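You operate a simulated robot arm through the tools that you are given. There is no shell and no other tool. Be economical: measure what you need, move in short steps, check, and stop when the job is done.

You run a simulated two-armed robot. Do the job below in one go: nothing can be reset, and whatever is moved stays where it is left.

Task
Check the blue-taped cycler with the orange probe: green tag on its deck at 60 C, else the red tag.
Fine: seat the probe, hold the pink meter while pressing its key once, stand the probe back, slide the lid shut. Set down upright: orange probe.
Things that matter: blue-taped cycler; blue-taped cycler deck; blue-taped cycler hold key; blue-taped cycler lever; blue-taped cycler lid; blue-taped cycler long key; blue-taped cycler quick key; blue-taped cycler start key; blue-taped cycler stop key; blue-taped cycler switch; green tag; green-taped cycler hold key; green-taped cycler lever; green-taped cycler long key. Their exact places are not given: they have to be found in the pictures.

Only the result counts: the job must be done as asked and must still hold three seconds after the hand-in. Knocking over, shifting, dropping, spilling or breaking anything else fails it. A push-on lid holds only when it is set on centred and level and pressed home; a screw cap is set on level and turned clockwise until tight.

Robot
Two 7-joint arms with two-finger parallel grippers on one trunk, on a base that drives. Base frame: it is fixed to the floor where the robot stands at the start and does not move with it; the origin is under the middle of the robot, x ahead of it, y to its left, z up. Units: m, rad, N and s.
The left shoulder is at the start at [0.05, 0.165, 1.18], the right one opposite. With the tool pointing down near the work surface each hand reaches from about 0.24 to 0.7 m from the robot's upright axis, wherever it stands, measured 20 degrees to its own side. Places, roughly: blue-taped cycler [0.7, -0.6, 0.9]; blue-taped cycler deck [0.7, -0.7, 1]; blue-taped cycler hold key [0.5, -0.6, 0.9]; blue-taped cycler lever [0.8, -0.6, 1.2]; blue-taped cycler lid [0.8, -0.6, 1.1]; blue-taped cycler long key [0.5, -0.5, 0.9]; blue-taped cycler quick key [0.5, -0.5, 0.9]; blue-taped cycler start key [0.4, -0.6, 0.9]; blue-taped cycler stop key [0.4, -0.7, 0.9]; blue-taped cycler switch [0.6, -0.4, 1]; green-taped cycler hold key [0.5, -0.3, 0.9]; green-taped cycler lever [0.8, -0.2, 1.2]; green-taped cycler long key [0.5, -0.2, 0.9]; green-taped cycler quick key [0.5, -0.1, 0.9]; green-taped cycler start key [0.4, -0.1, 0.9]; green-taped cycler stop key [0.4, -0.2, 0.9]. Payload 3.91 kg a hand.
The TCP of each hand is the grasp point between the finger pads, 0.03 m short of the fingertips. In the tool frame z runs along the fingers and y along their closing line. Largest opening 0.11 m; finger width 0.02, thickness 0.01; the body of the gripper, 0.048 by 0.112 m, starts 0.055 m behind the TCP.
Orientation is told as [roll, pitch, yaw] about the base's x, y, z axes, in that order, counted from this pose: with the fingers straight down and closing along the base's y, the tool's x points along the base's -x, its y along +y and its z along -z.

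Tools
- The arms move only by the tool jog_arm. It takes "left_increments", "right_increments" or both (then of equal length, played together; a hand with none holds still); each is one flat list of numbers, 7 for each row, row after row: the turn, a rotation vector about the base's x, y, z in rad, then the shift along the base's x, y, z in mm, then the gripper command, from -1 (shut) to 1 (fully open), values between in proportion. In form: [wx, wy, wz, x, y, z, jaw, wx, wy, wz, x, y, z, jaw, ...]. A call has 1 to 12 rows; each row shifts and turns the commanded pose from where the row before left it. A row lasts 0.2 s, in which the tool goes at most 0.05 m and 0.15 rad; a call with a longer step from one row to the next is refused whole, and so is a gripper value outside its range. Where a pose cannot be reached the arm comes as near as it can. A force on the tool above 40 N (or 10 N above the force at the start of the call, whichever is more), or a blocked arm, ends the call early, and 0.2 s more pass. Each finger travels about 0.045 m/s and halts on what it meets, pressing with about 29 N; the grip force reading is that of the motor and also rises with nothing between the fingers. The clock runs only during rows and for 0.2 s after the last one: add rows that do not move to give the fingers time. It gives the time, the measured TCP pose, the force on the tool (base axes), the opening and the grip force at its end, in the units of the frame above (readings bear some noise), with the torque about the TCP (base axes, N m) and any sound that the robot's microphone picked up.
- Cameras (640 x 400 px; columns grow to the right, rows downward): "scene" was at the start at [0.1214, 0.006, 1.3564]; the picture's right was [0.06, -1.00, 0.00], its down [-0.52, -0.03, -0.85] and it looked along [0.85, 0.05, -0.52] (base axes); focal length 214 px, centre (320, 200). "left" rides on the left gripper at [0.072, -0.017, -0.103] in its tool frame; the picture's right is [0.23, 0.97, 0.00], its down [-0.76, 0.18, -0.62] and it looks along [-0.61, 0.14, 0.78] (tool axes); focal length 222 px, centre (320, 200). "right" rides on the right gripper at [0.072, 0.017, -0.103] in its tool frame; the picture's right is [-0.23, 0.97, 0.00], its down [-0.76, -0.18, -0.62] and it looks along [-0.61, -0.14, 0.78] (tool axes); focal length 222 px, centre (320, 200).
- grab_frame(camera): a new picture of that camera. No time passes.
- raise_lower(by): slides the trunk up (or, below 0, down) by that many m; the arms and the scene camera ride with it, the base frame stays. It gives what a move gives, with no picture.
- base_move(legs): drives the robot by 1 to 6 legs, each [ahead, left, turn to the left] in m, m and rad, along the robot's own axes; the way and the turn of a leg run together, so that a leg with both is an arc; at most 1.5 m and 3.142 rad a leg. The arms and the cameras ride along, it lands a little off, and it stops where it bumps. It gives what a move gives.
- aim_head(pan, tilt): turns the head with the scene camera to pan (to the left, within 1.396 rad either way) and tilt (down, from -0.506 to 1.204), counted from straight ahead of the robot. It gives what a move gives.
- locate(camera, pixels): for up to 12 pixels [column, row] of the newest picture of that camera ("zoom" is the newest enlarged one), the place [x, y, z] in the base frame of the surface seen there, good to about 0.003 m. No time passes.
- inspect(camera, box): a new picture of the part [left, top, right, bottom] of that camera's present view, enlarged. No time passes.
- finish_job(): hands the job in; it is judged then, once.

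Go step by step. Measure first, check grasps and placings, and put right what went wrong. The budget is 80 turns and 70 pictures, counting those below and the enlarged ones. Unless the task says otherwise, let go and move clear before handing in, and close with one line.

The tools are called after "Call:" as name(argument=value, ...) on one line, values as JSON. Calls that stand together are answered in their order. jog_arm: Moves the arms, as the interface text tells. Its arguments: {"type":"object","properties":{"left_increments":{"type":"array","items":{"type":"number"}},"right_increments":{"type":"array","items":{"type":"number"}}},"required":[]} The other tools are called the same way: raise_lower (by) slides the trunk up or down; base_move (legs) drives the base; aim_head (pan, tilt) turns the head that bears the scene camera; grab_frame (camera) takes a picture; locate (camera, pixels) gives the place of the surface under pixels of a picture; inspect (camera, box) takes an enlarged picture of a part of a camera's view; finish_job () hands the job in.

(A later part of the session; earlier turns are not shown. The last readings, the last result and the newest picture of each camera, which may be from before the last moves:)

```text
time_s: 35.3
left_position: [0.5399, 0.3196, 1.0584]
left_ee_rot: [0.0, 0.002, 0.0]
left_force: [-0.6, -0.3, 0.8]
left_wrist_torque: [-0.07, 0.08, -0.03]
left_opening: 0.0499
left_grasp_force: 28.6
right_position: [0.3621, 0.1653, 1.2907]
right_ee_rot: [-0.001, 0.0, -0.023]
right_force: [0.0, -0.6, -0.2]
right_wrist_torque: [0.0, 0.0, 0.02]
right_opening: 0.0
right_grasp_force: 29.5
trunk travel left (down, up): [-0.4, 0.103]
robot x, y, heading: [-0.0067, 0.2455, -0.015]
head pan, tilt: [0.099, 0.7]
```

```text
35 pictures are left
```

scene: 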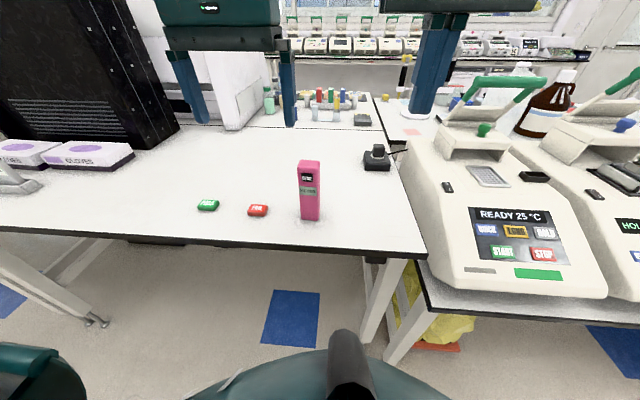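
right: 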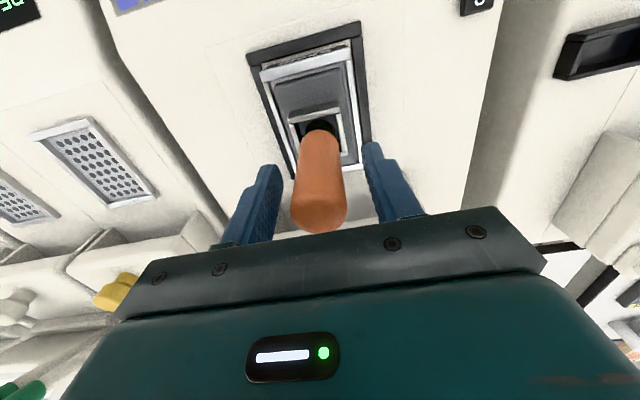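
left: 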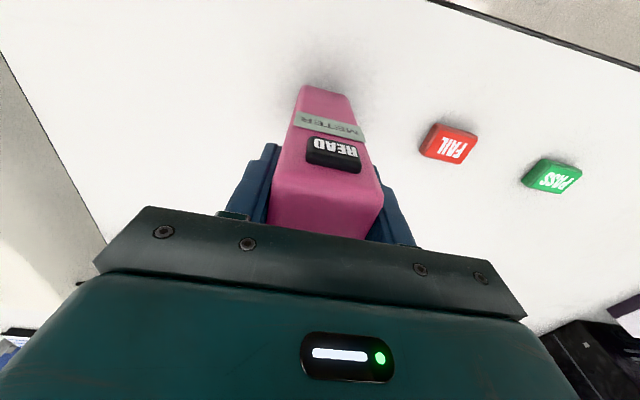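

The meter is held (opening 49.9 mm = its width). I'll pitch the closed right hand so its fingers point forward, staying off to the right.

Call:
jog_arm(right_increments=[0, -0.14, 0.02, 5, 0, -15, -1, 0, -0.14, 0, 5, 0, -15, -1, 0, -0.14, 0, 5, 0, -15, -1, 0, -0.14, 0, 5, 0, -15, -1, 0, -0.14, 0, 5, 0, -20, -1, 0, -0.14, 0, 5, 0, -20, -1, 0, -0.14, 0, 5, 0, -20, -1, 0, -0.14, 0, 5, 0, -20, -1, 0, 0, 0, 0, 0, 0, -1])

```text
time_s: 37.3
left_position: [0.5396, 0.3203, 1.0588]
left_ee_rot: [0.001, 0.0, 0.0]
left_force: [0.3, 1.3, 2.4]
left_wrist_torque: [0.01, 0.1, -0.03]
left_opening: 0.0497
left_grasp_force: 29.2
right_position: [0.402, 0.1678, 1.1499]
right_ee_rot: [0.006, -1.119, -0.007]
right_force: [-0.3, 0.0, 0.0]
right_wrist_torque: [0.0, -0.01, 0.0]
right_opening: 0.0004
right_grasp_force: 28.6
trunk travel left (down, up): [-0.4, 0.103]
robot x, y, heading: [-0.0071, 0.2481, -0.015]
head pan, tilt: [0.099, 0.7]
```

That pose was reached. I'll pitch a bit more, drop to key height, and align in y in front of the key.

Call:
jog_arm(right_increments=[0, -0.14, 0, 5, 0, -26, -1, 0, -0.14, 0, 5, 0, -26, -1, 0, 0, 0, 0, 0, -26, -1, 0, 0, 0, 0, 40, 0, -1, 0, 0, 0, 0, 40, 0, -1, 0, 0, 0, 0, 40, 0, -1, 0, 0, 0, 20, 31, 0, -1, 0, 0, 0, 0, 0, 0, -1])

Call:
inspect(camera="scene", box=[250, 130, 380, 240])

Call:
grab_frame(camera="left")

```text
time_s: 39.1
left_position: [0.54, 0.3202, 1.0588]
left_ee_rot: [0.0, 0.002, 0.001]
left_force: [-0.4, 0.2, 1.5]
left_wrist_torque: [-0.06, 0.1, -0.02]
left_opening: 0.0497
left_grasp_force: 29.5
right_position: [0.4296, 0.3172, 1.0738]
right_ee_rot: [0.015, -1.4, -0.012]
right_force: [-0.5, 0.4, 0.6]
right_wrist_torque: [-0.02, 0.02, 0.02]
right_opening: 0.0
right_grasp_force: 29.1
trunk travel left (down, up): [-0.4, 0.103]
robot x, y, heading: [-0.0059, 0.2486, -0.022]
head pan, tilt: [0.099, 0.7]
```

```text
3.64 times, centred on (315, 185) of scene
```

zoom: 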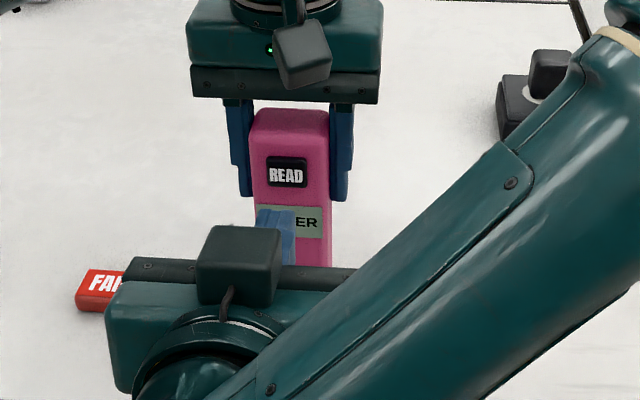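

```text
33 pictures are left
```

left: 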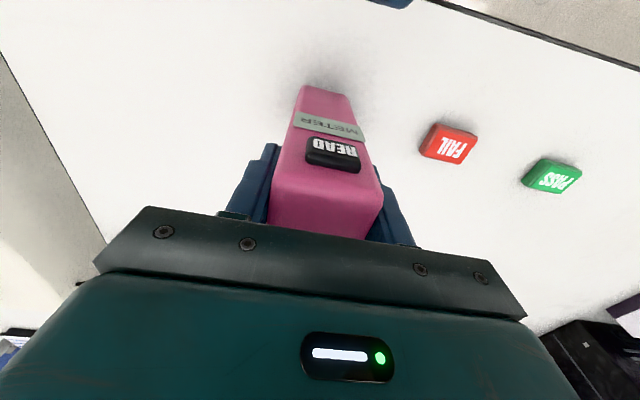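

The fingertips line up with READ, about 48 mm short of it. I'll advance to just short of contact, then go in gently.

Call:
jog_arm(right_increments=[0, 0, 0, 20, 2, -1, -1, 0, 0, 0, 20, 0, 0, -1, 0, 0, 0, 4, 0, 0, -1, 0, 0, 0, 2, 0, 0, -1, 0, 0, 0, 0, 0, 0, -1])

Call:
inspect(camera="left", box=[240, 60, 400, 200])

```text
time_s: 40.3
left_position: [0.5407, 0.3191, 1.058]
left_ee_rot: [0.001, -0.001, 0.0]
left_force: [-1.3, 1.4, 1.1]
left_wrist_torque: [0.03, 0.12, -0.03]
left_opening: 0.0498
left_grasp_force: 28.8
right_position: [0.4765, 0.3185, 1.0729]
right_ee_rot: [0.011, -1.402, -0.013]
right_force: [-0.3, -0.2, 0.1]
right_wrist_torque: [-0.01, 0.01, 0.01]
right_opening: 0.0
right_grasp_force: 29.2
trunk travel left (down, up): [-0.4, 0.103]
robot x, y, heading: [-0.0057, 0.248, -0.014]
head pan, tilt: [0.099, 0.7]
```

```text
2.86 times, centred on (320, 130) of left
```

zoom: 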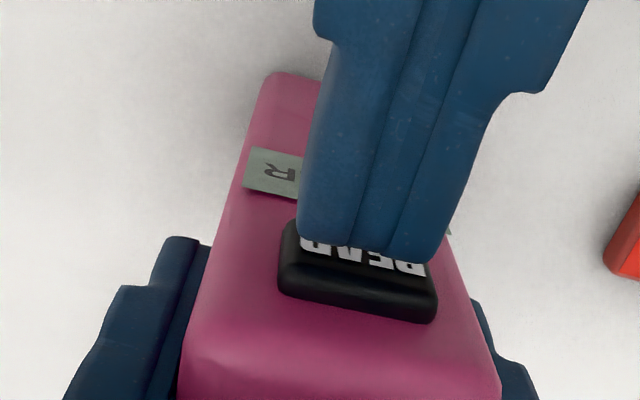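

It's aligned and almost touching. I'll press in 1.5 mm steps, then withdraw in the same call.

Call:
jog_arm(right_increments=[0, 0, 0, 1.5, 0, 0, -1, 0, 0, 0, 1.5, 0, 0, -1, 0, 0, 0, 1.5, 0, 0, -1, 0, 0, 0, 1.5, 0, 0, -1])

```text
time_s: 41.3
left_position: [0.5393, 0.3197, 1.0585]
left_ee_rot: [-0.001, 0.0, 0.001]
left_force: [3.4, 0.9, 0.3]
left_wrist_torque: [-0.07, 0.28, -0.01]
left_opening: 0.0499
left_grasp_force: 28.9
right_position: [0.4816, 0.3185, 1.0716]
right_ee_rot: [0.01, -1.4, -0.009]
right_force: [-3.7, -1.6, 0.8]
right_wrist_torque: [0.0, 0.0, -0.04]
right_opening: 0.0001
right_grasp_force: 29.1
trunk travel left (down, up): [-0.4, 0.103]
robot x, y, heading: [-0.0059, 0.2499, -0.019]
head pan, tilt: [0.099, 0.7]
heard: click
```

I heard a click at 3.7 N, so the key has been pressed once. I'll withdraw and read the meter.

Call:
jog_arm(right_increments=[0, 0, 0, -10, 0, 0, -1, 0, 0, 0, -40, 0, 0, -1, 0, 0, 0, 0, -40, 0, -1, 0, 0, 0, 0, -40, 0, -1, 0, 0, 0, 0, -40, 0, -1, 0, 0, 0, 0, -40, 0, -1])

Call:
inspect(camera="scene", box=[270, 140, 350, 230])

```text
time_s: 42.7
left_position: [0.539, 0.319, 1.0582]
left_ee_rot: [0.0, 0.002, 0.001]
left_force: [-0.9, -0.5, 1.1]
left_wrist_torque: [-0.15, 0.11, -0.01]
left_opening: 0.0498
left_grasp_force: 29.2
right_position: [0.4311, 0.1567, 1.0724]
right_ee_rot: [0.016, -1.401, -0.017]
right_force: [-1.5, 0.5, -0.6]
right_wrist_torque: [0.0, -0.01, 0.0]
right_opening: 0.0
right_grasp_force: 29.2
trunk travel left (down, up): [-0.4, 0.103]
robot x, y, heading: [-0.0085, 0.2451, -0.016]
head pan, tilt: [0.099, 0.7]
```

```text
4.44 times, centred on (310, 185) of scene
```

zoom: 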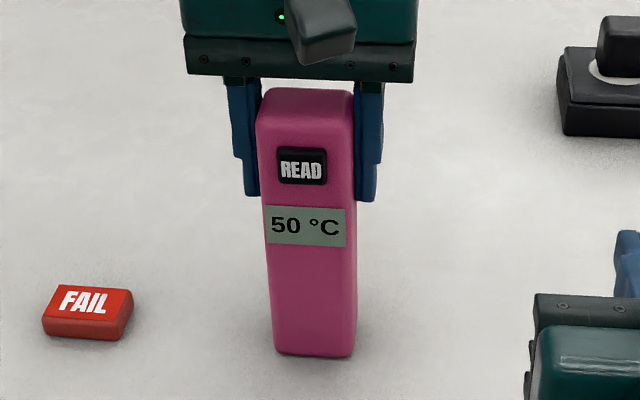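

The meter reads 50 °C, not 60, so the red FAIL tag applies. I'll release the meter and lift the left hand, and pitch the right hand back to pointing down.

Call:
jog_arm(left_increments=[0, 0, 0, 0, 0, 0, -0.05, 0, 0, 0, 0, 0, 0, 0.3, 0, 0, 0, 0, 0, 0, 0.7, 0, 0, 0, 0, 0, 0, 1, 0, 0, 0, 0, 0, 40, 1, 0, 0, 0, 0, 0, 45, 1, 0, 0, 0, 0, 0, 45, 1, 0, 0, 0, -30, 10, 38, 1, 0, 0, 0, -40, 10, 30, 1, 0, 0, 0, -40, 10, 15, 1, 0, 0, 0, -30, 20, 0, 1, 0, 0, 0, 0, 0, 0, 1], right_increments=[0, 0, 0, 0, 0, 0, -1, 0, 0, 0, 0, 0, 0, -1, 0, 0.14, 0, 0, 0, 20, -1, 0, 0.14, 0, 0, 0, 20, -1, 0, 0.14, 0, 0, 0, 20, -1, 0, 0.14, 0, 0, 0, 20, -1, 0, 0.14, 0, 0, 0, 25, -1, 0, 0.14, 0, 0, 0, 25, -1, 0, 0.14, 0, 0, 0, 25, -1, 0, 0.14, 0, 0, 0, 25, -0.5, 0, 0.14, 0, 0, 0, 20, 0, 0, 0.14, 0, 0, 0, 15, 0.2])

Call:
grab_frame(camera="scene")

```text
refused: row 9 steps farther than a row can; nothing moved
```

```text
30 pictures are left
```

scene: 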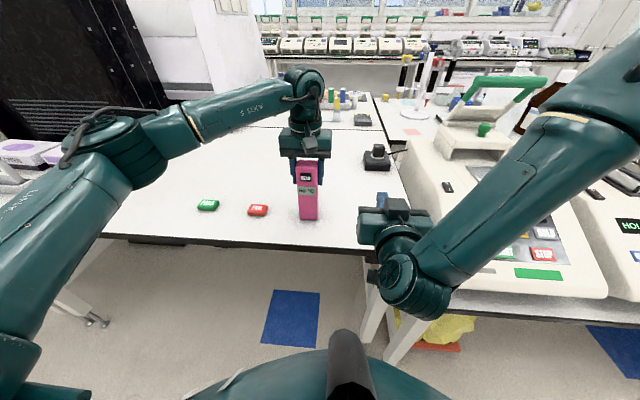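

Row 9 was too long (51 mm) and nothing moved. I'll resend with shorter rows.

Call:
jog_arm(left_increments=[0, 0, 0, 0, 0, 0, -0.05, 0, 0, 0, 0, 0, 0, 0.3, 0, 0, 0, 0, 0, 0, 0.7, 0, 0, 0, 0, 0, 0, 1, 0, 0, 0, 0, 0, 40, 1, 0, 0, 0, 0, 0, 45, 1, 0, 0, 0, 0, 0, 45, 1, 0, 0, 0, -20, 10, 35, 1, 0, 0, 0, -30, 10, 30, 1, 0, 0, 0, -40, 10, 10, 1, 0, 0, 0, -30, 20, 0, 1, 0, 0, 0, 0, 0, 0, 1], right_increments=[0, 0, 0, 0, 0, 0, -1, 0, 0, 0, 0, 0, 0, -1, 0, 0.14, 0, 0, 0, 20, -1, 0, 0.14, 0, 0, 0, 20, -1, 0, 0.14, 0, 0, 0, 20, -1, 0, 0.14, 0, 0, 0, 20, -1, 0, 0.14, 0, 0, 0, 25, -1, 0, 0.14, 0, 0, 0, 25, -1, 0, 0.14, 0, 0, 0, 25, -1, 0, 0.14, 0, 0, 0, 25, -0.5, 0, 0.14, 0, 0, 0, 20, 0, 0, 0.14, 0, 0, 0, 15, 0.2])

Call:
inspect(camera="scene", box=[180, 100, 440, 260])

```text
time_s: 45.3
left_position: [0.4165, 0.3705, 1.2591]
left_ee_rot: [-0.001, 0.001, 0.0]
left_force: [0.2, -0.2, 0.5]
left_wrist_torque: [0.01, 0.01, -0.01]
left_opening: 0.11
left_grasp_force: 0.0
right_position: [0.4331, 0.1598, 1.2885]
right_ee_rot: [-0.001, 0.005, 0.0]
right_force: [0.8, 0.4, 0.2]
right_wrist_torque: [0.0, -0.01, 0.01]
right_opening: 0.0658
right_grasp_force: 0.2
trunk travel left (down, up): [-0.4, 0.103]
robot x, y, heading: [-0.0063, 0.2486, -0.017]
head pan, tilt: [0.099, 0.7]
```

```text
2.46 times, centred on (310, 180) of scene
```

zoom: 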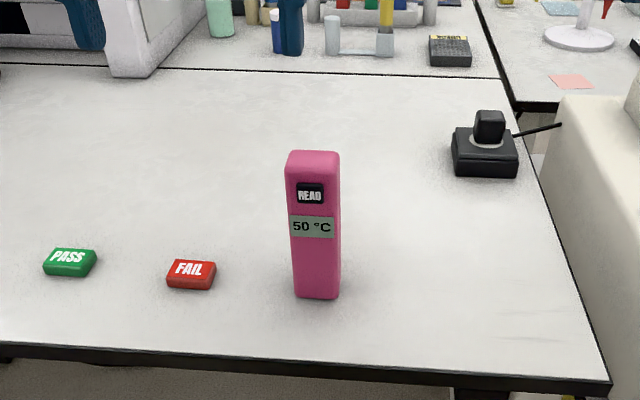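

The meter stands upright, still showing 50 °C. I'll drive back to the cycler for the probe.

Call:
base_move(legs=[[0, 0, 0.017], [0, -0.74, 0], [0.11, 0, 0]])

Call:
aim_head(pan=-0.15, tilt=0.65)

Call:
grab_frame(camera="scene")

```text
time_s: 50.4
left_position: [0.5153, -0.3707, 1.259]
left_ee_rot: [-0.001, 0.0, -0.009]
left_force: [1.0, -1.0, 0.4]
left_wrist_torque: [0.0, 0.02, 0.01]
left_opening: 0.1099
left_grasp_force: 0.1
right_position: [0.5306, -0.5799, 1.2878]
right_ee_rot: [0.001, 0.003, -0.009]
right_force: [0.2, -0.6, -0.2]
right_wrist_torque: [0.03, 0.02, 0.0]
right_opening: 0.0659
right_grasp_force: 0.1
trunk travel left (down, up): [-0.4, 0.103]
robot x, y, heading: [0.0896, -0.4887, -0.029]
head pan, tilt: [0.099, 0.7]
```

```text
time_s: 51.2
left_position: [0.5161, -0.3706, 1.2594]
left_ee_rot: [0.001, 0.001, -0.009]
left_force: [-0.7, -0.7, -0.6]
left_wrist_torque: [-0.02, -0.01, -0.02]
left_opening: 0.1102
left_grasp_force: 0.0
right_position: [0.5298, -0.581, 1.2893]
right_ee_rot: [0.0, 0.001, -0.009]
right_force: [0.3, 0.0, -0.1]
right_wrist_torque: [0.0, -0.02, 0.02]
right_opening: 0.0661
right_grasp_force: 0.0
trunk travel left (down, up): [-0.4, 0.103]
robot x, y, heading: [0.0924, -0.4858, -0.027]
head pan, tilt: [-0.15, 0.649]
```

```text
28 pictures are left
```

scene: 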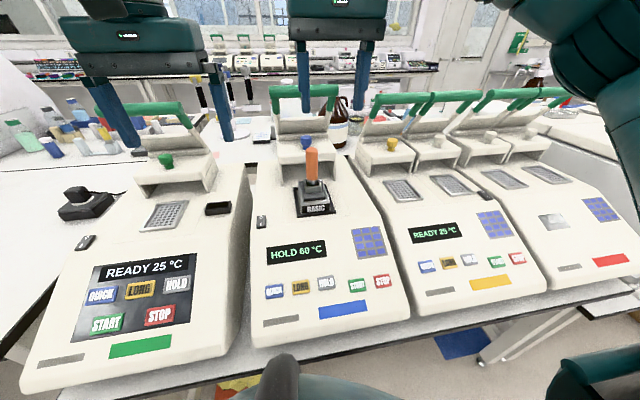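

The probe stands in the well. I'll go down to z 1.2, forward over it, then look before gripping.

Call:
jog_arm(right_increments=[0, 0, 0.009, 0, 7, -40, 0.2, 0, 0, 0, 0, 7, -40, 0.2, 0, 0, 0, 40, 0, 0, 0.2, 0, 0, 0, 40, 0, 0, 0.2, 0, 0, 0, 40, 0, 0, 0.2, 0, 0, 0, 26, 0, 0, 0.2, 0, 0, 0, 0, 0, 0, 0.2])

Call:
grab_frame(camera="right")

```text
time_s: 52.8
left_position: [0.5151, -0.3714, 1.2609]
left_ee_rot: [0.002, -0.001, -0.01]
left_force: [-0.7, 0.8, 1.0]
left_wrist_torque: [0.0, 0.0, 0.02]
left_opening: 0.11
left_grasp_force: 0.0
right_position: [0.6771, -0.5677, 1.2061]
right_ee_rot: [0.001, 0.0, -0.001]
right_force: [-0.2, -0.3, -0.6]
right_wrist_torque: [0.03, 0.0, -0.04]
right_opening: 0.0658
right_grasp_force: 0.0
trunk travel left (down, up): [-0.4, 0.103]
robot x, y, heading: [0.0915, -0.4888, -0.026]
head pan, tilt: [-0.15, 0.649]
```

```text
27 pictures are left
```

right: 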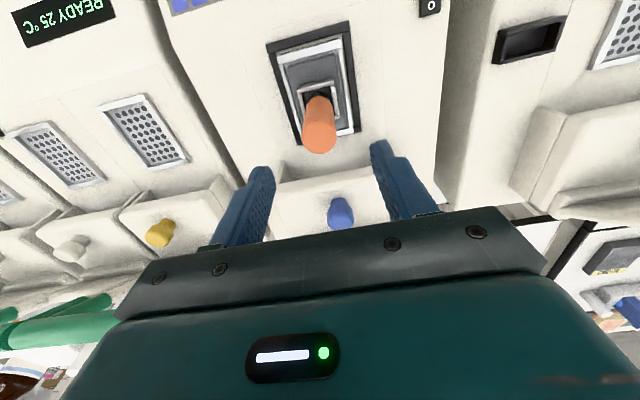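

It's aligned as before. I'll descend, grip and lift.

Call:
jog_arm(right_increments=[0, 0, 0, 0, 0, -40, 0.2, 0, 0, 0, 0, 0, -40, 0.2, 0, 0, 0, 0, 0, -12, 0.2, 0, 0, 0, 0, 0, 0, -0.2, 0, 0, 0, 0, 0, 0, -0.5, 0, 0, 0, 0, 0, 0, -1, 0, 0, 0, 0, 0, 0, -1, 0, 0, 0, 0, 0, 0, -1])

Call:
grab_frame(camera="right")

```text
time_s: 54.6
left_position: [0.5158, -0.3696, 1.2597]
left_ee_rot: [0.0, 0.0, -0.008]
left_force: [-0.2, -0.3, -0.2]
left_wrist_torque: [-0.03, -0.03, 0.0]
left_opening: 0.11
left_grasp_force: 0.0
right_position: [0.6756, -0.5655, 1.1158]
right_ee_rot: [0.0, 0.001, -0.002]
right_force: [0.2, -0.5, 1.1]
right_wrist_torque: [-0.01, 0.0, -0.02]
right_opening: 0.0285
right_grasp_force: 28.8
trunk travel left (down, up): [-0.4, 0.103]
robot x, y, heading: [0.0888, -0.4892, -0.028]
head pan, tilt: [-0.15, 0.649]
```

```text
26 pictures are left
```

right: 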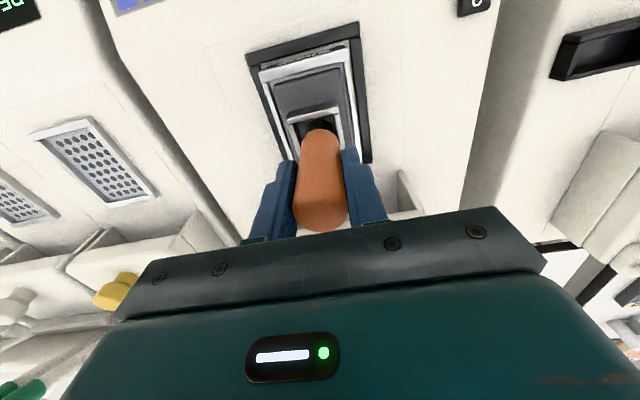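

The probe is gripped upright. I'll lift it and retract.

Call:
jog_arm(right_increments=[0, 0, 0, 0, 0, 30, -1, 0, 0, 0, 0, 0, 40, -1, 0, 0, 0, 0, 0, 40, -1, 0, 0, 0, -20, 0, 35, -1, 0, 0, 0, -35, 0, 25, -1, 0, 0, 0, -45, 0, 0, -1, 0, 0, 0, -45, 0, 0, -1, 0, 0, 0, -30, 0, 0, -1, 0, 0, 0, 0, 0, 0, -1])

```text
time_s: 56.6
left_position: [0.5158, -0.3704, 1.2593]
left_ee_rot: [-0.001, 0.0, -0.009]
left_force: [0.2, -0.5, 0.8]
left_wrist_torque: [0.01, 0.02, 0.0]
left_opening: 0.1101
left_grasp_force: 0.0
right_position: [0.5001, -0.5694, 1.282]
right_ee_rot: [0.001, 0.001, -0.004]
right_force: [1.7, -0.1, -0.8]
right_wrist_torque: [0.02, 0.0, -0.02]
right_opening: 0.0286
right_grasp_force: 29.1
trunk travel left (down, up): [-0.4, 0.103]
robot x, y, heading: [0.0918, -0.488, -0.023]
head pan, tilt: [-0.15, 0.649]
```

I'll drive back to the left table.

Call:
base_move(legs=[[-0.1, 0, 0.025], [0, 0.8, 0]])

Call:
aim_head(pan=-0.1, tilt=0.7)

Call:
grab_frame(camera="scene")

```text
time_s: 61.6
left_position: [0.4237, 0.4336, 1.2599]
left_ee_rot: [0.0, 0.0, 0.004]
left_force: [-0.1, 0.1, -0.4]
left_wrist_torque: [-0.02, 0.0, -0.01]
left_opening: 0.11
left_grasp_force: 0.1
right_position: [0.4119, 0.2351, 1.282]
right_ee_rot: [-0.002, -0.001, 0.01]
right_force: [-0.1, 0.7, -0.8]
right_wrist_torque: [-0.03, -0.03, 0.02]
right_opening: 0.0285
right_grasp_force: 29.1
trunk travel left (down, up): [-0.4, 0.103]
robot x, y, heading: [0.0007, 0.311, -0.02]
head pan, tilt: [-0.15, 0.649]
```

```text
time_s: 62.2
left_position: [0.4242, 0.4332, 1.2591]
left_ee_rot: [0.001, 0.0, 0.004]
left_force: [-0.2, -0.9, -0.1]
left_wrist_torque: [-0.05, 0.0, 0.01]
left_opening: 0.11
left_grasp_force: 0.0
right_position: [0.4119, 0.2357, 1.2821]
right_ee_rot: [0.001, 0.001, 0.011]
right_force: [0.0, -0.2, -1.1]
right_wrist_torque: [-0.05, 0.03, 0.0]
right_opening: 0.0287
right_grasp_force: 29.3
trunk travel left (down, up): [-0.4, 0.103]
robot x, y, heading: [0.0044, 0.3076, -0.016]
head pan, tilt: [-0.099, 0.7]
```

```text
25 pictures are left
```

scene: 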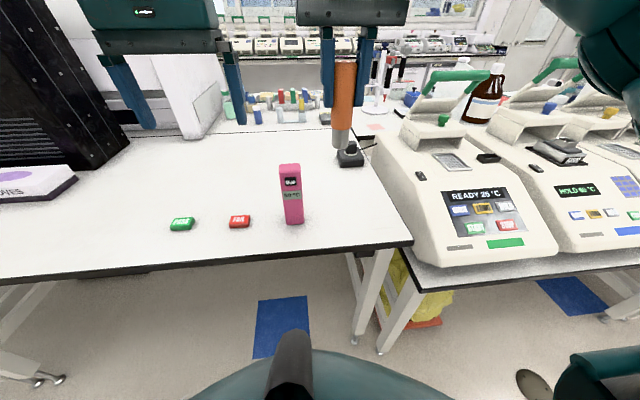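

I'll move the probe over its original spot (0.538, 0.166) and lower it.

Call:
jog_arm(right_increments=[0, 0, -0.011, 42, -23, 0, -1, 0, 0, 0, 42, -23, 0, -1, 0, 0, 0, 42, -23, 0, -1, 0, 0, 0, 0, 0, -45, -1, 0, 0, 0, 0, 0, -45, -1, 0, 0, 0, 0, 0, -45, -1, 0, 0, 0, 0, 0, -45, -1, 0, 0, 0, 0, 0, -45, -1, 0, 0, 0, 0, 0, -30, -1, 0, 0, 0, 0, 0, 0, -1])

Call:
inspect(camera="scene", box=[270, 130, 400, 230])

```text
time_s: 64.4
left_position: [0.425, 0.4343, 1.2581]
left_ee_rot: [0.0, 0.0, 0.004]
left_force: [-0.5, 0.2, 0.2]
left_wrist_torque: [0.02, 0.01, 0.03]
left_opening: 0.1099
left_grasp_force: 0.1
right_position: [0.537, 0.1643, 1.0302]
right_ee_rot: [-0.001, 0.001, 0.001]
right_force: [0.2, -0.8, -1.5]
right_wrist_torque: [0.03, -0.01, 0.01]
right_opening: 0.0286
right_grasp_force: 29.3
trunk travel left (down, up): [-0.4, 0.103]
robot x, y, heading: [-0.0032, 0.3085, -0.015]
head pan, tilt: [-0.099, 0.7]
```

```text
4.00 times, centred on (335, 180) of scene
```

zoom: 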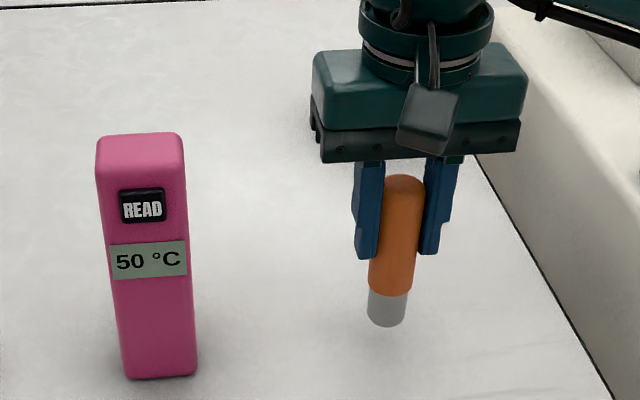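

I'll set it down gently.

Call:
jog_arm(right_increments=[0, 0, 0, 0, 0, -10, -1, 0, 0, 0, 0, 0, -3, -1, 0, 0, 0, 0, 0, -2, -1, 0, 0, 0, 0, 0, -2, -1, 0, 0, 0, 0, 0, 0, -1])

```text
time_s: 65.6
left_position: [0.4255, 0.4329, 1.2592]
left_ee_rot: [0.0, 0.001, 0.005]
left_force: [-0.5, -1.3, 0.6]
left_wrist_torque: [0.0, 0.0, -0.01]
left_opening: 0.11
left_grasp_force: 0.1
right_position: [0.5376, 0.1646, 1.0105]
right_ee_rot: [-0.001, 0.001, 0.0]
right_force: [-0.1, -0.5, -1.1]
right_wrist_torque: [0.02, 0.01, 0.0]
right_opening: 0.0286
right_grasp_force: 28.9
trunk travel left (down, up): [-0.4, 0.103]
robot x, y, heading: [0.0047, 0.3051, -0.015]
head pan, tilt: [-0.099, 0.7]
```

There's no contact yet, so I'll continue in small steps.

Call:
jog_arm(right_increments=[0, 0, 0, 0, 0, -1, -1, 0, 0, 0, 0, 0, -1, -1, 0, 0, 0, 0, 0, -1, -1, 0, 0, 0, 0, 0, -1, -1])

```text
time_s: 66.6
left_position: [0.4231, 0.4341, 1.2605]
left_ee_rot: [-0.001, 0.0, 0.002]
left_force: [-0.5, -0.3, -0.6]
left_wrist_torque: [0.02, 0.0, -0.02]
left_opening: 0.1101
left_grasp_force: 0.1
right_position: [0.537, 0.1674, 1.0081]
right_ee_rot: [0.002, 0.0, 0.001]
right_force: [-3.3, -0.9, 9.5]
right_wrist_torque: [-0.09, 0.22, 0.0]
right_opening: 0.0285
right_grasp_force: 29.4
trunk travel left (down, up): [-0.4, 0.103]
robot x, y, heading: [-0.001, 0.3102, -0.016]
head pan, tilt: [-0.099, 0.7]
```

It touched down with 9.5 N. I'll back off 1 mm, open slowly, then look.

Call:
jog_arm(right_increments=[0, 0, 0, 0, 0, 1, -1, 0, 0, 0, 0, 0, 0, -0.45, 0, 0, 0, 0, 0, 0, -0.3, 0, 0, 0, 0, 0, 0, -0.1, 0, 0, 0, 0, 0, 0, 0.1])

Call:
inspect(camera="scene", box=[270, 130, 400, 230])

```text
time_s: 67.8
left_position: [0.4239, 0.4344, 1.2595]
left_ee_rot: [0.001, 0.0, 0.002]
left_force: [-0.4, 1.0, 0.4]
left_wrist_torque: [-0.01, -0.02, -0.01]
left_opening: 0.1099
left_grasp_force: 0.0
right_position: [0.5384, 0.1652, 1.0066]
right_ee_rot: [0.0, 0.0, -0.002]
right_force: [0.4, -0.1, -0.2]
right_wrist_torque: [0.0, -0.01, -0.01]
right_opening: 0.0605
right_grasp_force: 0.2
trunk travel left (down, up): [-0.4, 0.103]
robot x, y, heading: [0.0001, 0.3075, -0.017]
head pan, tilt: [-0.099, 0.7]
```

```text
4.00 times, centred on (335, 180) of scene
```

zoom: 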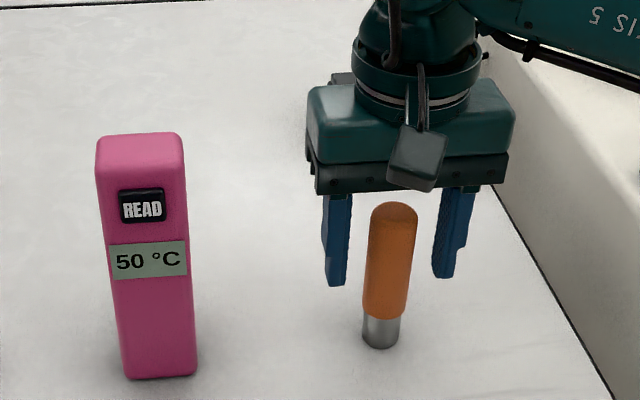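

The probe stands upright on its own. I'll raise the right hand and bring the left hand over the red tag.

Call:
jog_arm(right_increments=[0, 0, 0, 0, 0, 40, 0.1, 0, 0, 0, 0, 0, 45, 0.1, 0, 0, 0, 0, 0, 45, 0.1, 0, 0, 0, 0, 0, 45, 0.1, 0, 0, 0, -20, 0, 40, 0.1, 0, 0, 0, -30, 0, 35, 0.1, 0, 0, 0, -40, 0, 20, -0.5, 0, 0, 0, -40, 0, 0, -1, 0, 0, 0, -10, 0, 0, -1], left_increments=[0, 0, 0, 0, 0, 0, 1, 0, 0, 0, 30, 5, 0, 0.6, 0, 0, 0, 30, 5, -20, 0.4, 0, 0, 0, 30, 5, -30, 0.4, 0, 0, 0, 20, 5, -30, 0.4, 0, 0, 0, 0, 0, -40, 0.4, 0, 0, 0, 0, 0, -30, 0.4, 0, 0, 0, 0, 0, 0, 0.4, 0, 0, 0, 0, 0, 0, 0.4])

Call:
inspect(camera="left", box=[210, 50, 430, 210])

Call:
inspect(camera="scene", box=[210, 130, 400, 250])

```text
time_s: 69.8
left_position: [0.5334, 0.4503, 1.106]
left_ee_rot: [0.001, 0.0, 0.003]
left_force: [-0.7, 0.3, 0.5]
left_wrist_torque: [-0.01, 0.01, 0.03]
left_opening: 0.0769
left_grasp_force: 0.1
right_position: [0.3964, 0.1667, 1.2781]
right_ee_rot: [0.0, 0.0, 0.0]
right_force: [-0.1, 0.8, 0.1]
right_wrist_torque: [0.01, -0.02, 0.01]
right_opening: 0.0002
right_grasp_force: 8.2
trunk travel left (down, up): [-0.4, 0.103]
robot x, y, heading: [-0.0011, 0.3091, -0.014]
head pan, tilt: [-0.099, 0.7]
```

```text
2.50 times, centred on (320, 130) of left
```

zoom: 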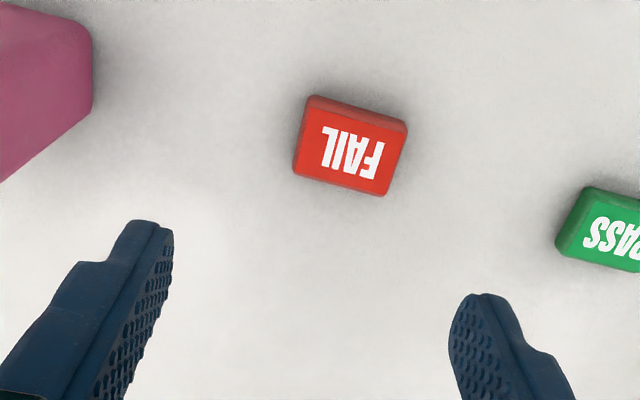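

```text
3.33 times, centred on (305, 190) of scene
```

zoom: 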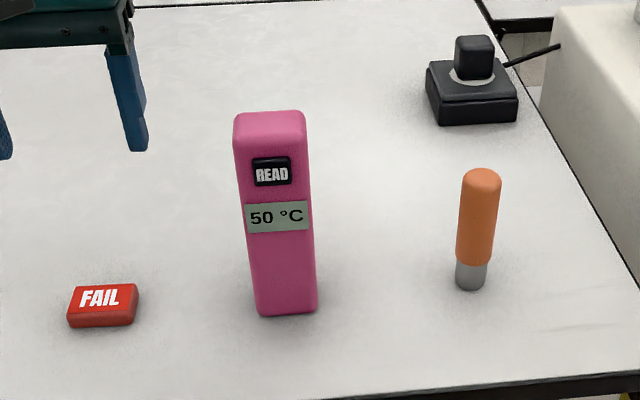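

Call:
inspect(camera="left", box=[210, 50, 430, 210])

Call:
locate(camera="zoom", pixels=[[308, 110], [400, 133], [384, 190], [298, 165], [350, 155], [340, 180], [355, 120], [303, 140], [393, 160], [320, 260], [565, 245]])

```text
2.50 times, centred on (320, 130) of left
```

zoom: 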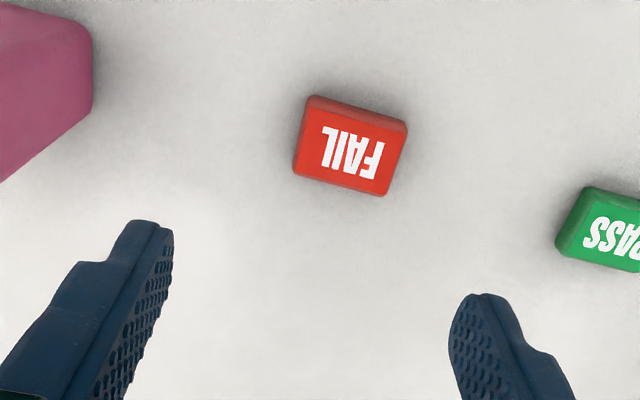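

```text
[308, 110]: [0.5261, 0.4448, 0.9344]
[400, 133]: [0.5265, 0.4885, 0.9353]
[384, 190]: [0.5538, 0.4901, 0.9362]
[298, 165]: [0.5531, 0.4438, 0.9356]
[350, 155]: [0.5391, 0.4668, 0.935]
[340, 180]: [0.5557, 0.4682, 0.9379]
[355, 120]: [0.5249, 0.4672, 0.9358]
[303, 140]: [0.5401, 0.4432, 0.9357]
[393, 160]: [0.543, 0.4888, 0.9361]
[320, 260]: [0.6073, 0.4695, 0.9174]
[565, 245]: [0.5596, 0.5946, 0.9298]
```

The red tag is centred at (0.5395, 0.467), 48 mm wide in y, with its top at 0.937. I'll descend around it and grip.

Call:
jog_arm(left_increments=[0, 0, 0, 6, 17, -30, 0.4, 0, 0, 0, 0, 0, -45, 0.4, 0, 0, 0, 0, 0, -45, 0.4, 0, 0, 0, 0, 0, -32, 0.4, 0, 0, 0, 0, 0, 0, 0.4, 0, 0, 0, 0, 0, 0, 0, 0, 0, 0, 0, 0, 0, -0.5, 0, 0, 0, 0, 0, 0, -1, 0, 0, 0, 0, 0, 0, -1])

Call:
grab_frame(camera="left")

```text
time_s: 71.8
left_position: [0.5385, 0.471, 0.9535]
left_ee_rot: [0.001, 0.0, 0.004]
left_force: [-0.1, -0.3, 0.2]
left_wrist_torque: [0.01, 0.04, -0.01]
left_opening: 0.0488
left_grasp_force: 28.8
right_position: [0.3985, 0.167, 1.2774]
right_ee_rot: [0.001, 0.0, 0.0]
right_force: [0.0, 0.3, -0.5]
right_wrist_torque: [0.02, -0.03, 0.02]
right_opening: 0.0
right_grasp_force: 28.9
trunk travel left (down, up): [-0.4, 0.103]
robot x, y, heading: [0.0026, 0.3095, -0.016]
head pan, tilt: [-0.099, 0.7]
```

```text
19 pictures are left
```

left: 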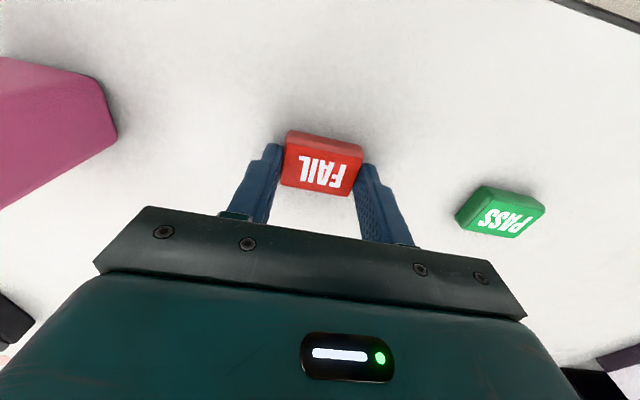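

The tag is gripped (48.8 mm). I'll lift it high and retract.

Call:
jog_arm(left_increments=[0, 0, 0, 0, 0, 40, -1, 0, 0, 0, 0, 0, 45, -1, 0, 0, 0, 0, 0, 45, -1, 0, 0, 0, 0, 0, 45, -1, 0, 0, 0, -10, 0, 45, -1, 0, 0, 0, -20, 0, 45, -1, 0, 0, 0, -30, 0, 35, -1, 0, 0, 0, -40, 0, 0, -1, 0, 0, 0, -40, 0, 0, -1, 0, 0, 0, 0, 0, 0, -1])

```text
time_s: 74.0
left_position: [0.4026, 0.4692, 1.26]
left_ee_rot: [0.0, 0.0, 0.003]
left_force: [-0.2, 0.8, -0.2]
left_wrist_torque: [-0.04, 0.02, -0.02]
left_opening: 0.0488
left_grasp_force: 28.4
right_position: [0.3992, 0.1675, 1.2771]
right_ee_rot: [-0.001, -0.001, 0.001]
right_force: [-0.1, -0.3, -0.6]
right_wrist_torque: [0.01, 0.0, -0.03]
right_opening: 0.0001
right_grasp_force: 29.1
trunk travel left (down, up): [-0.4, 0.103]
robot x, y, heading: [-0.0015, 0.3104, -0.014]
head pan, tilt: [-0.099, 0.7]
```

I'll drive to the blue cycler with the robot at y≈-0.7, so the left hand can serve the deck and the lid.

Call:
base_move(legs=[[0, 0, 0.014], [0, -1.0, 0], [0.1, 0, 0]])

Call:
aim_head(pan=0.15, tilt=0.65)

Call:
grab_frame(camera="scene")

```text
time_s: 80.2
left_position: [0.5123, -0.4819, 1.2589]
left_ee_rot: [0.0, 0.001, 0.047]
left_force: [-0.1, 0.5, -0.4]
left_wrist_torque: [0.02, 0.02, 0.02]
left_opening: 0.0485
left_grasp_force: 28.8
right_position: [0.5214, -0.7853, 1.2767]
right_ee_rot: [0.0, -0.001, 0.043]
right_force: [0.3, -0.7, 0.1]
right_wrist_torque: [0.04, 0.01, 0.01]
right_opening: 0.0002
right_grasp_force: 29.1
trunk travel left (down, up): [-0.4, 0.103]
robot x, y, heading: [0.1174, -0.6618, 0.031]
head pan, tilt: [-0.099, 0.7]
```

```text
time_s: 80.9
left_position: [0.512, -0.4827, 1.2592]
left_ee_rot: [0.001, 0.001, 0.048]
left_force: [-0.8, 0.9, -0.3]
left_wrist_torque: [-0.01, -0.03, 0.02]
left_opening: 0.0484
left_grasp_force: 28.9
right_position: [0.5201, -0.786, 1.2774]
right_ee_rot: [-0.001, -0.001, 0.045]
right_force: [0.5, -0.6, -0.2]
right_wrist_torque: [0.0, -0.01, 0.02]
right_opening: 0.0
right_grasp_force: 29.2
trunk travel left (down, up): [-0.4, 0.103]
robot x, y, heading: [0.1152, -0.6575, 0.027]
head pan, tilt: [0.15, 0.649]
```

```text
18 pictures are left
```

scene: 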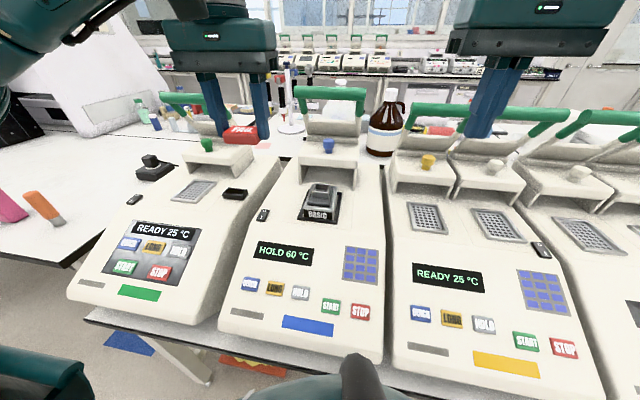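

I'll zoom in on the blue cycler's deck and lid.

Call:
inspect(camera="scene", box=[235, 120, 405, 260])

Call:
locate(camera="zoom", pixels=[[525, 200], [525, 260], [525, 320], [545, 300], [440, 300], [500, 180], [420, 190], [350, 95], [300, 125], [500, 300], [470, 230], [450, 370]])

```text
2.86 times, centred on (320, 190) of scene
```

zoom: 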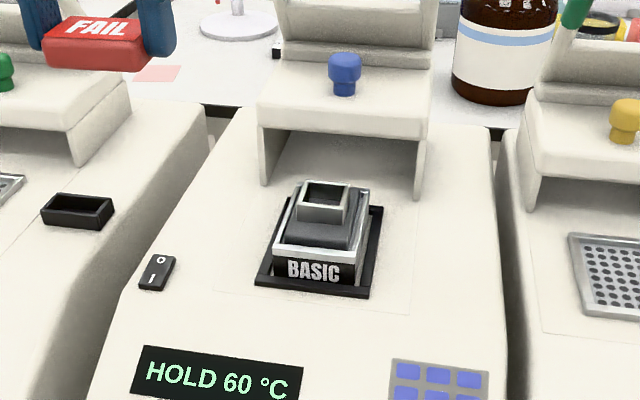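

```text
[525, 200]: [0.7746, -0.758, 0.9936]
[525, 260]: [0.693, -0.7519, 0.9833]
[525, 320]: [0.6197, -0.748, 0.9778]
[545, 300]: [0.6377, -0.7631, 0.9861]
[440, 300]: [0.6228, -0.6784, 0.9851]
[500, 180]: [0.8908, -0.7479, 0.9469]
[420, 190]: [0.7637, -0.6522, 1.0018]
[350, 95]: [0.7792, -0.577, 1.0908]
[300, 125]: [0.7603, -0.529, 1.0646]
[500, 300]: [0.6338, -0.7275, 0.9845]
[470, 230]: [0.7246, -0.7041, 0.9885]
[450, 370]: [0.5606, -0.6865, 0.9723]
```

The deck's free strip right of the lid track spans y -0.65 to -0.725 at z≈0.987. I'll move the right hand aside and bring the tag above (0.69, -0.688).

Call:
jog_arm(right_increments=[0, 0, 0, -30, -30, 0, -1, 0, 0, 0, -30, -30, 0, -1, 0, 0, 0, -30, -30, 0, -1, 0, 0, 0, -20, -20, 0, -1, 0, 0, 0, 0, 0, 0, -1, 0, 0, 0, 0, 0, 0, -1, 0, 0, 0, 0, 0, 0, -1, 0, 0, 0, 0, 0, 0, -1, 0, 0, 0, 0, 0, 0, -1], left_increments=[0, 0, 0, 0, 0, 0, -1, 0, 0, 0, 0, 0, 0, -1, 0, 0, -0.048, 30, -35, 0, -1, 0, 0, 0, 30, -35, 0, -1, 0, 0, 0, 30, -35, -10, -1, 0, 0, 0, 30, -35, -15, -1, 0, 0, 0, 30, -35, -15, -1, 0, 0, 0, 28, -31, -20, -1, 0, 0, 0, 0, 0, 0, -1])

```text
time_s: 82.9
left_position: [0.6764, -0.68, 1.2039]
left_ee_rot: [-0.001, -0.001, 0.0]
left_force: [0.5, -0.7, -1.3]
left_wrist_torque: [0.0, 0.0, 0.01]
left_opening: 0.0489
left_grasp_force: 28.4
left hand out of reach, approached as far as the arm can: row 8
right_position: [0.4093, -0.897, 1.2787]
right_ee_rot: [-0.001, 0.001, 0.044]
right_force: [0.2, -0.3, 0.6]
right_wrist_torque: [0.05, 0.02, 0.04]
right_opening: 0.0001
right_grasp_force: 29.0
trunk travel left (down, up): [-0.4, 0.103]
robot x, y, heading: [0.1147, -0.6589, 0.027]
head pan, tilt: [0.15, 0.649]
```

I'll lower towards the deck, where the arm reaches farther.

Call:
jog_arm(left_increments=[0, 0, 0, 0, 0, -40, -1, 0, 0, 0, 0, 0, -40, -1, 0, 0, 0, 0, 0, -40, -1, 0, 0, 0, 0, 0, -30, -1, 0, 0, 0, 0, 0, 0, -1])

Call:
inspect(camera="scene", box=[270, 120, 450, 260])

Call:
grab_frame(camera="left")

```text
time_s: 84.1
left_position: [0.6766, -0.679, 1.0518]
left_ee_rot: [0.001, -0.002, -0.001]
left_force: [-0.4, 0.4, -0.5]
left_wrist_torque: [-0.01, -0.01, -0.02]
left_opening: 0.0487
left_grasp_force: 29.0
right_position: [0.41, -0.897, 1.2776]
right_ee_rot: [0.0, 0.001, 0.043]
right_force: [0.0, -0.1, -0.1]
right_wrist_torque: [0.04, 0.0, 0.02]
right_opening: 0.0
right_grasp_force: 29.2
trunk travel left (down, up): [-0.4, 0.103]
robot x, y, heading: [0.1188, -0.6614, 0.03]
head pan, tilt: [0.15, 0.649]
```

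```text
2.86 times, centred on (360, 190) of scene
```

zoom: 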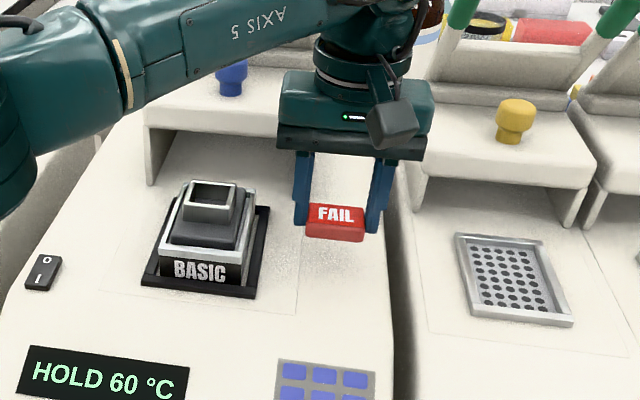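

```text
15 pictures are left
```

left: 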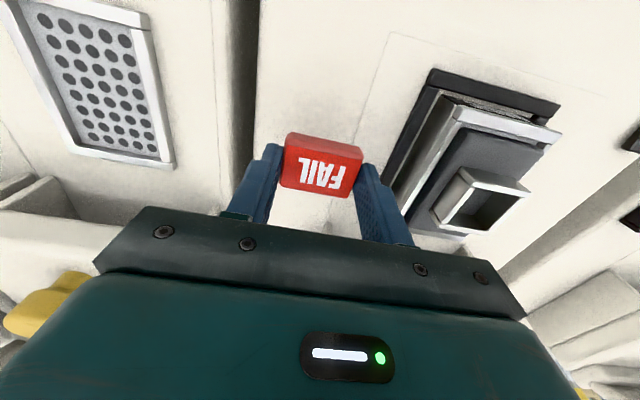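

Call:
locate(camera="left", pixels=[[363, 112], [260, 110], [300, 110], [330, 115], [320, 210], [290, 215], [265, 60], [320, 60], [300, 150], [340, 160]])

```text
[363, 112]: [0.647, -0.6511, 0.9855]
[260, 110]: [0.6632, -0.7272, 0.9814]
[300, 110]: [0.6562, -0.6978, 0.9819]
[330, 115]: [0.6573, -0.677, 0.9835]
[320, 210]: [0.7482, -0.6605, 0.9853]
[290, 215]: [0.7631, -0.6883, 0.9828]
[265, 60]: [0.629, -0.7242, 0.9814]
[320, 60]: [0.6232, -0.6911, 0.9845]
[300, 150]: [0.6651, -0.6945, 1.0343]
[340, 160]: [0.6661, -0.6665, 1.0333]
```

The deck is flat at z 0.983 and the strip's centre is y -0.689. I'll shift 8 mm and set the tag down.

Call:
jog_arm(left_increments=[0, 0, 0, 0, -8, -10, -1, 0, 0, 0, 0, 0, -16, -1, 0, 0, 0, 0, 0, -5, -1, 0, 0, 0, 0, 0, -1.5, -1, 0, 0, 0, 0, 0, -1.5, -1, 0, 0, 0, 0, 0, 0, -1])

```text
time_s: 85.5
left_position: [0.6781, -0.6863, 1.0193]
left_ee_rot: [0.0, 0.001, -0.002]
left_force: [0.0, 0.1, -0.4]
left_wrist_torque: [-0.01, 0.04, 0.02]
left_opening: 0.0488
left_grasp_force: 28.8
right_position: [0.4098, -0.8964, 1.2768]
right_ee_rot: [-0.002, 0.0, 0.042]
right_force: [0.2, 0.1, 0.4]
right_wrist_torque: [-0.01, 0.03, -0.01]
right_opening: 0.0
right_grasp_force: 29.6
trunk travel left (down, up): [-0.4, 0.103]
robot x, y, heading: [0.1196, -0.665, 0.026]
head pan, tilt: [0.15, 0.649]
```

Call:
jog_arm(left_increments=[0, 0, 0, 0, 0, -1, -1, 0, 0, 0, 0, 0, -1, -1, 0, 0, 0, 0, 0, -1, -1, 0, 0, 0, 0, 0, -1, -1])

```text
time_s: 86.5
left_position: [0.6773, -0.6877, 1.0201]
left_ee_rot: [-0.002, -0.006, 0.0]
left_force: [6.5, 2.0, 18.7]
left_wrist_torque: [0.06, -0.12, -0.03]
left_opening: 0.0485
left_grasp_force: 29.0
right_position: [0.409, -0.8952, 1.2777]
right_ee_rot: [-0.001, -0.001, 0.044]
right_force: [0.2, -0.3, 0.1]
right_wrist_torque: [-0.02, -0.01, -0.01]
right_opening: 0.0001
right_grasp_force: 28.9
trunk travel left (down, up): [-0.4, 0.103]
robot x, y, heading: [0.1148, -0.6609, 0.032]
head pan, tilt: [0.15, 0.649]
```

The tag is in contact (18.7 N). I'll relieve 2 mm, open slowly to about 66 mm, and lift.

Call:
jog_arm(left_increments=[0, 0, 0, 0, 0, 2.5, -1, 0, 0, 0, 0, 0, 0, -0.1, 0, 0, 0, 0, 0, 0, 0.05, 0, 0, 0, 0, 0, 0, 0.15, 0, 0, 0, 0, 0, 0, 0.15, 0, 0, 0, 0, 0, 40, 0.15, 0, 0, 0, 0, 0, 45, 0.15, 0, 0, 0, -10, 0, 45, 0, 0, 0, 0, -20, 0, 40, -0.5, 0, 0, 0, -30, 20, 20, -1, 0, 0, 0, -40, 20, 0, -1, 0, 0, 0, 0, 0, 0, -1])

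Call:
inspect(camera="scene", box=[250, 100, 410, 260])

```text
time_s: 89.1
left_position: [0.578, -0.6489, 1.2085]
left_ee_rot: [0.001, -0.001, 0.0]
left_force: [-0.9, -0.3, 0.8]
left_wrist_torque: [0.0, 0.05, -0.01]
left_opening: 0.0003
left_grasp_force: 28.6
right_position: [0.4092, -0.8972, 1.2773]
right_ee_rot: [-0.001, 0.001, 0.044]
right_force: [-0.2, -0.6, -0.7]
right_wrist_torque: [0.01, 0.0, 0.0]
right_opening: 0.0
right_grasp_force: 28.7
trunk travel left (down, up): [-0.4, 0.103]
robot x, y, heading: [0.1162, -0.6653, 0.031]
head pan, tilt: [0.15, 0.649]
```

```text
2.50 times, centred on (330, 180) of scene
```

zoom: 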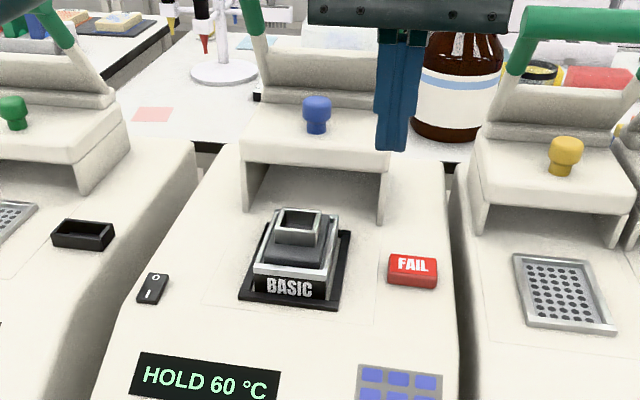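

The FAIL tag lies flat on the deck, clear of the lid track. Next I'll measure the lid, knob and lever handle.

Call:
locate(camera="zoom", pixels=[[317, 103], [317, 125], [300, 108], [333, 108], [252, 30], [320, 75], [310, 165], [385, 195], [250, 190], [320, 58], [545, 25], [565, 150]])

Call:
jog_arm(left_increments=[0, -0.14, 0, -20, 25, 10, -1, 0, -0.14, 0, -20, 25, 10, -0.6, 0, -0.14, 0, 0, 25, 10, -0.4, 0, -0.14, 0, 0, 8, 0, -0.3, 0, -0.14, 0, 0, 0, 0, -0.2, 0, 0, 0, 0, 0, 0, -0.2])

Call:
grab_frame(camera="scene")

```text
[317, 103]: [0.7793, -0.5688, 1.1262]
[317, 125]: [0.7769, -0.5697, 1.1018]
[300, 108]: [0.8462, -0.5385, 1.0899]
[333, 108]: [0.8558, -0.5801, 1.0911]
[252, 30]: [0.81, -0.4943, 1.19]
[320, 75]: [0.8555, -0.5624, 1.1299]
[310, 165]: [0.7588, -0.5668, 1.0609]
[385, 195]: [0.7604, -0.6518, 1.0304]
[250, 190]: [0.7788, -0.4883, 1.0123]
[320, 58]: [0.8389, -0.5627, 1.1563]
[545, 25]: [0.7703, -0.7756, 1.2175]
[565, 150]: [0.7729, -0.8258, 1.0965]
```

```text
time_s: 90.5
left_position: [0.5361, -0.5647, 1.237]
left_ee_rot: [0.003, -0.7, -0.001]
left_force: [0.6, -0.2, 0.2]
left_wrist_torque: [0.02, -0.02, -0.01]
left_opening: 0.0438
left_grasp_force: 0.2
right_position: [0.4101, -0.8968, 1.2771]
right_ee_rot: [0.001, 0.001, 0.043]
right_force: [0.1, 0.1, -0.5]
right_wrist_torque: [0.03, 0.01, -0.01]
right_opening: 0.0
right_grasp_force: 28.9
trunk travel left (down, up): [-0.4, 0.103]
robot x, y, heading: [0.1202, -0.6599, 0.028]
head pan, tilt: [0.15, 0.649]
```

```text
13 pictures are left
```

scene: 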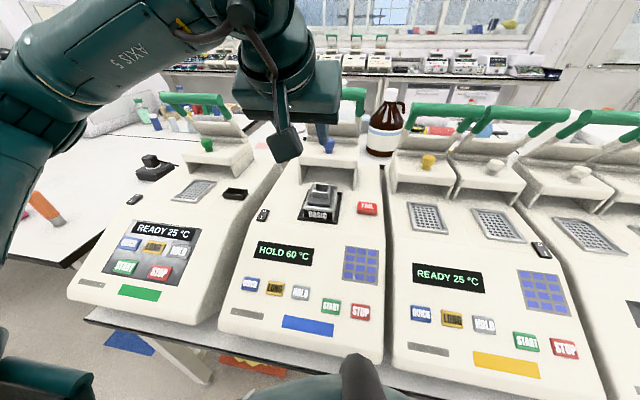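

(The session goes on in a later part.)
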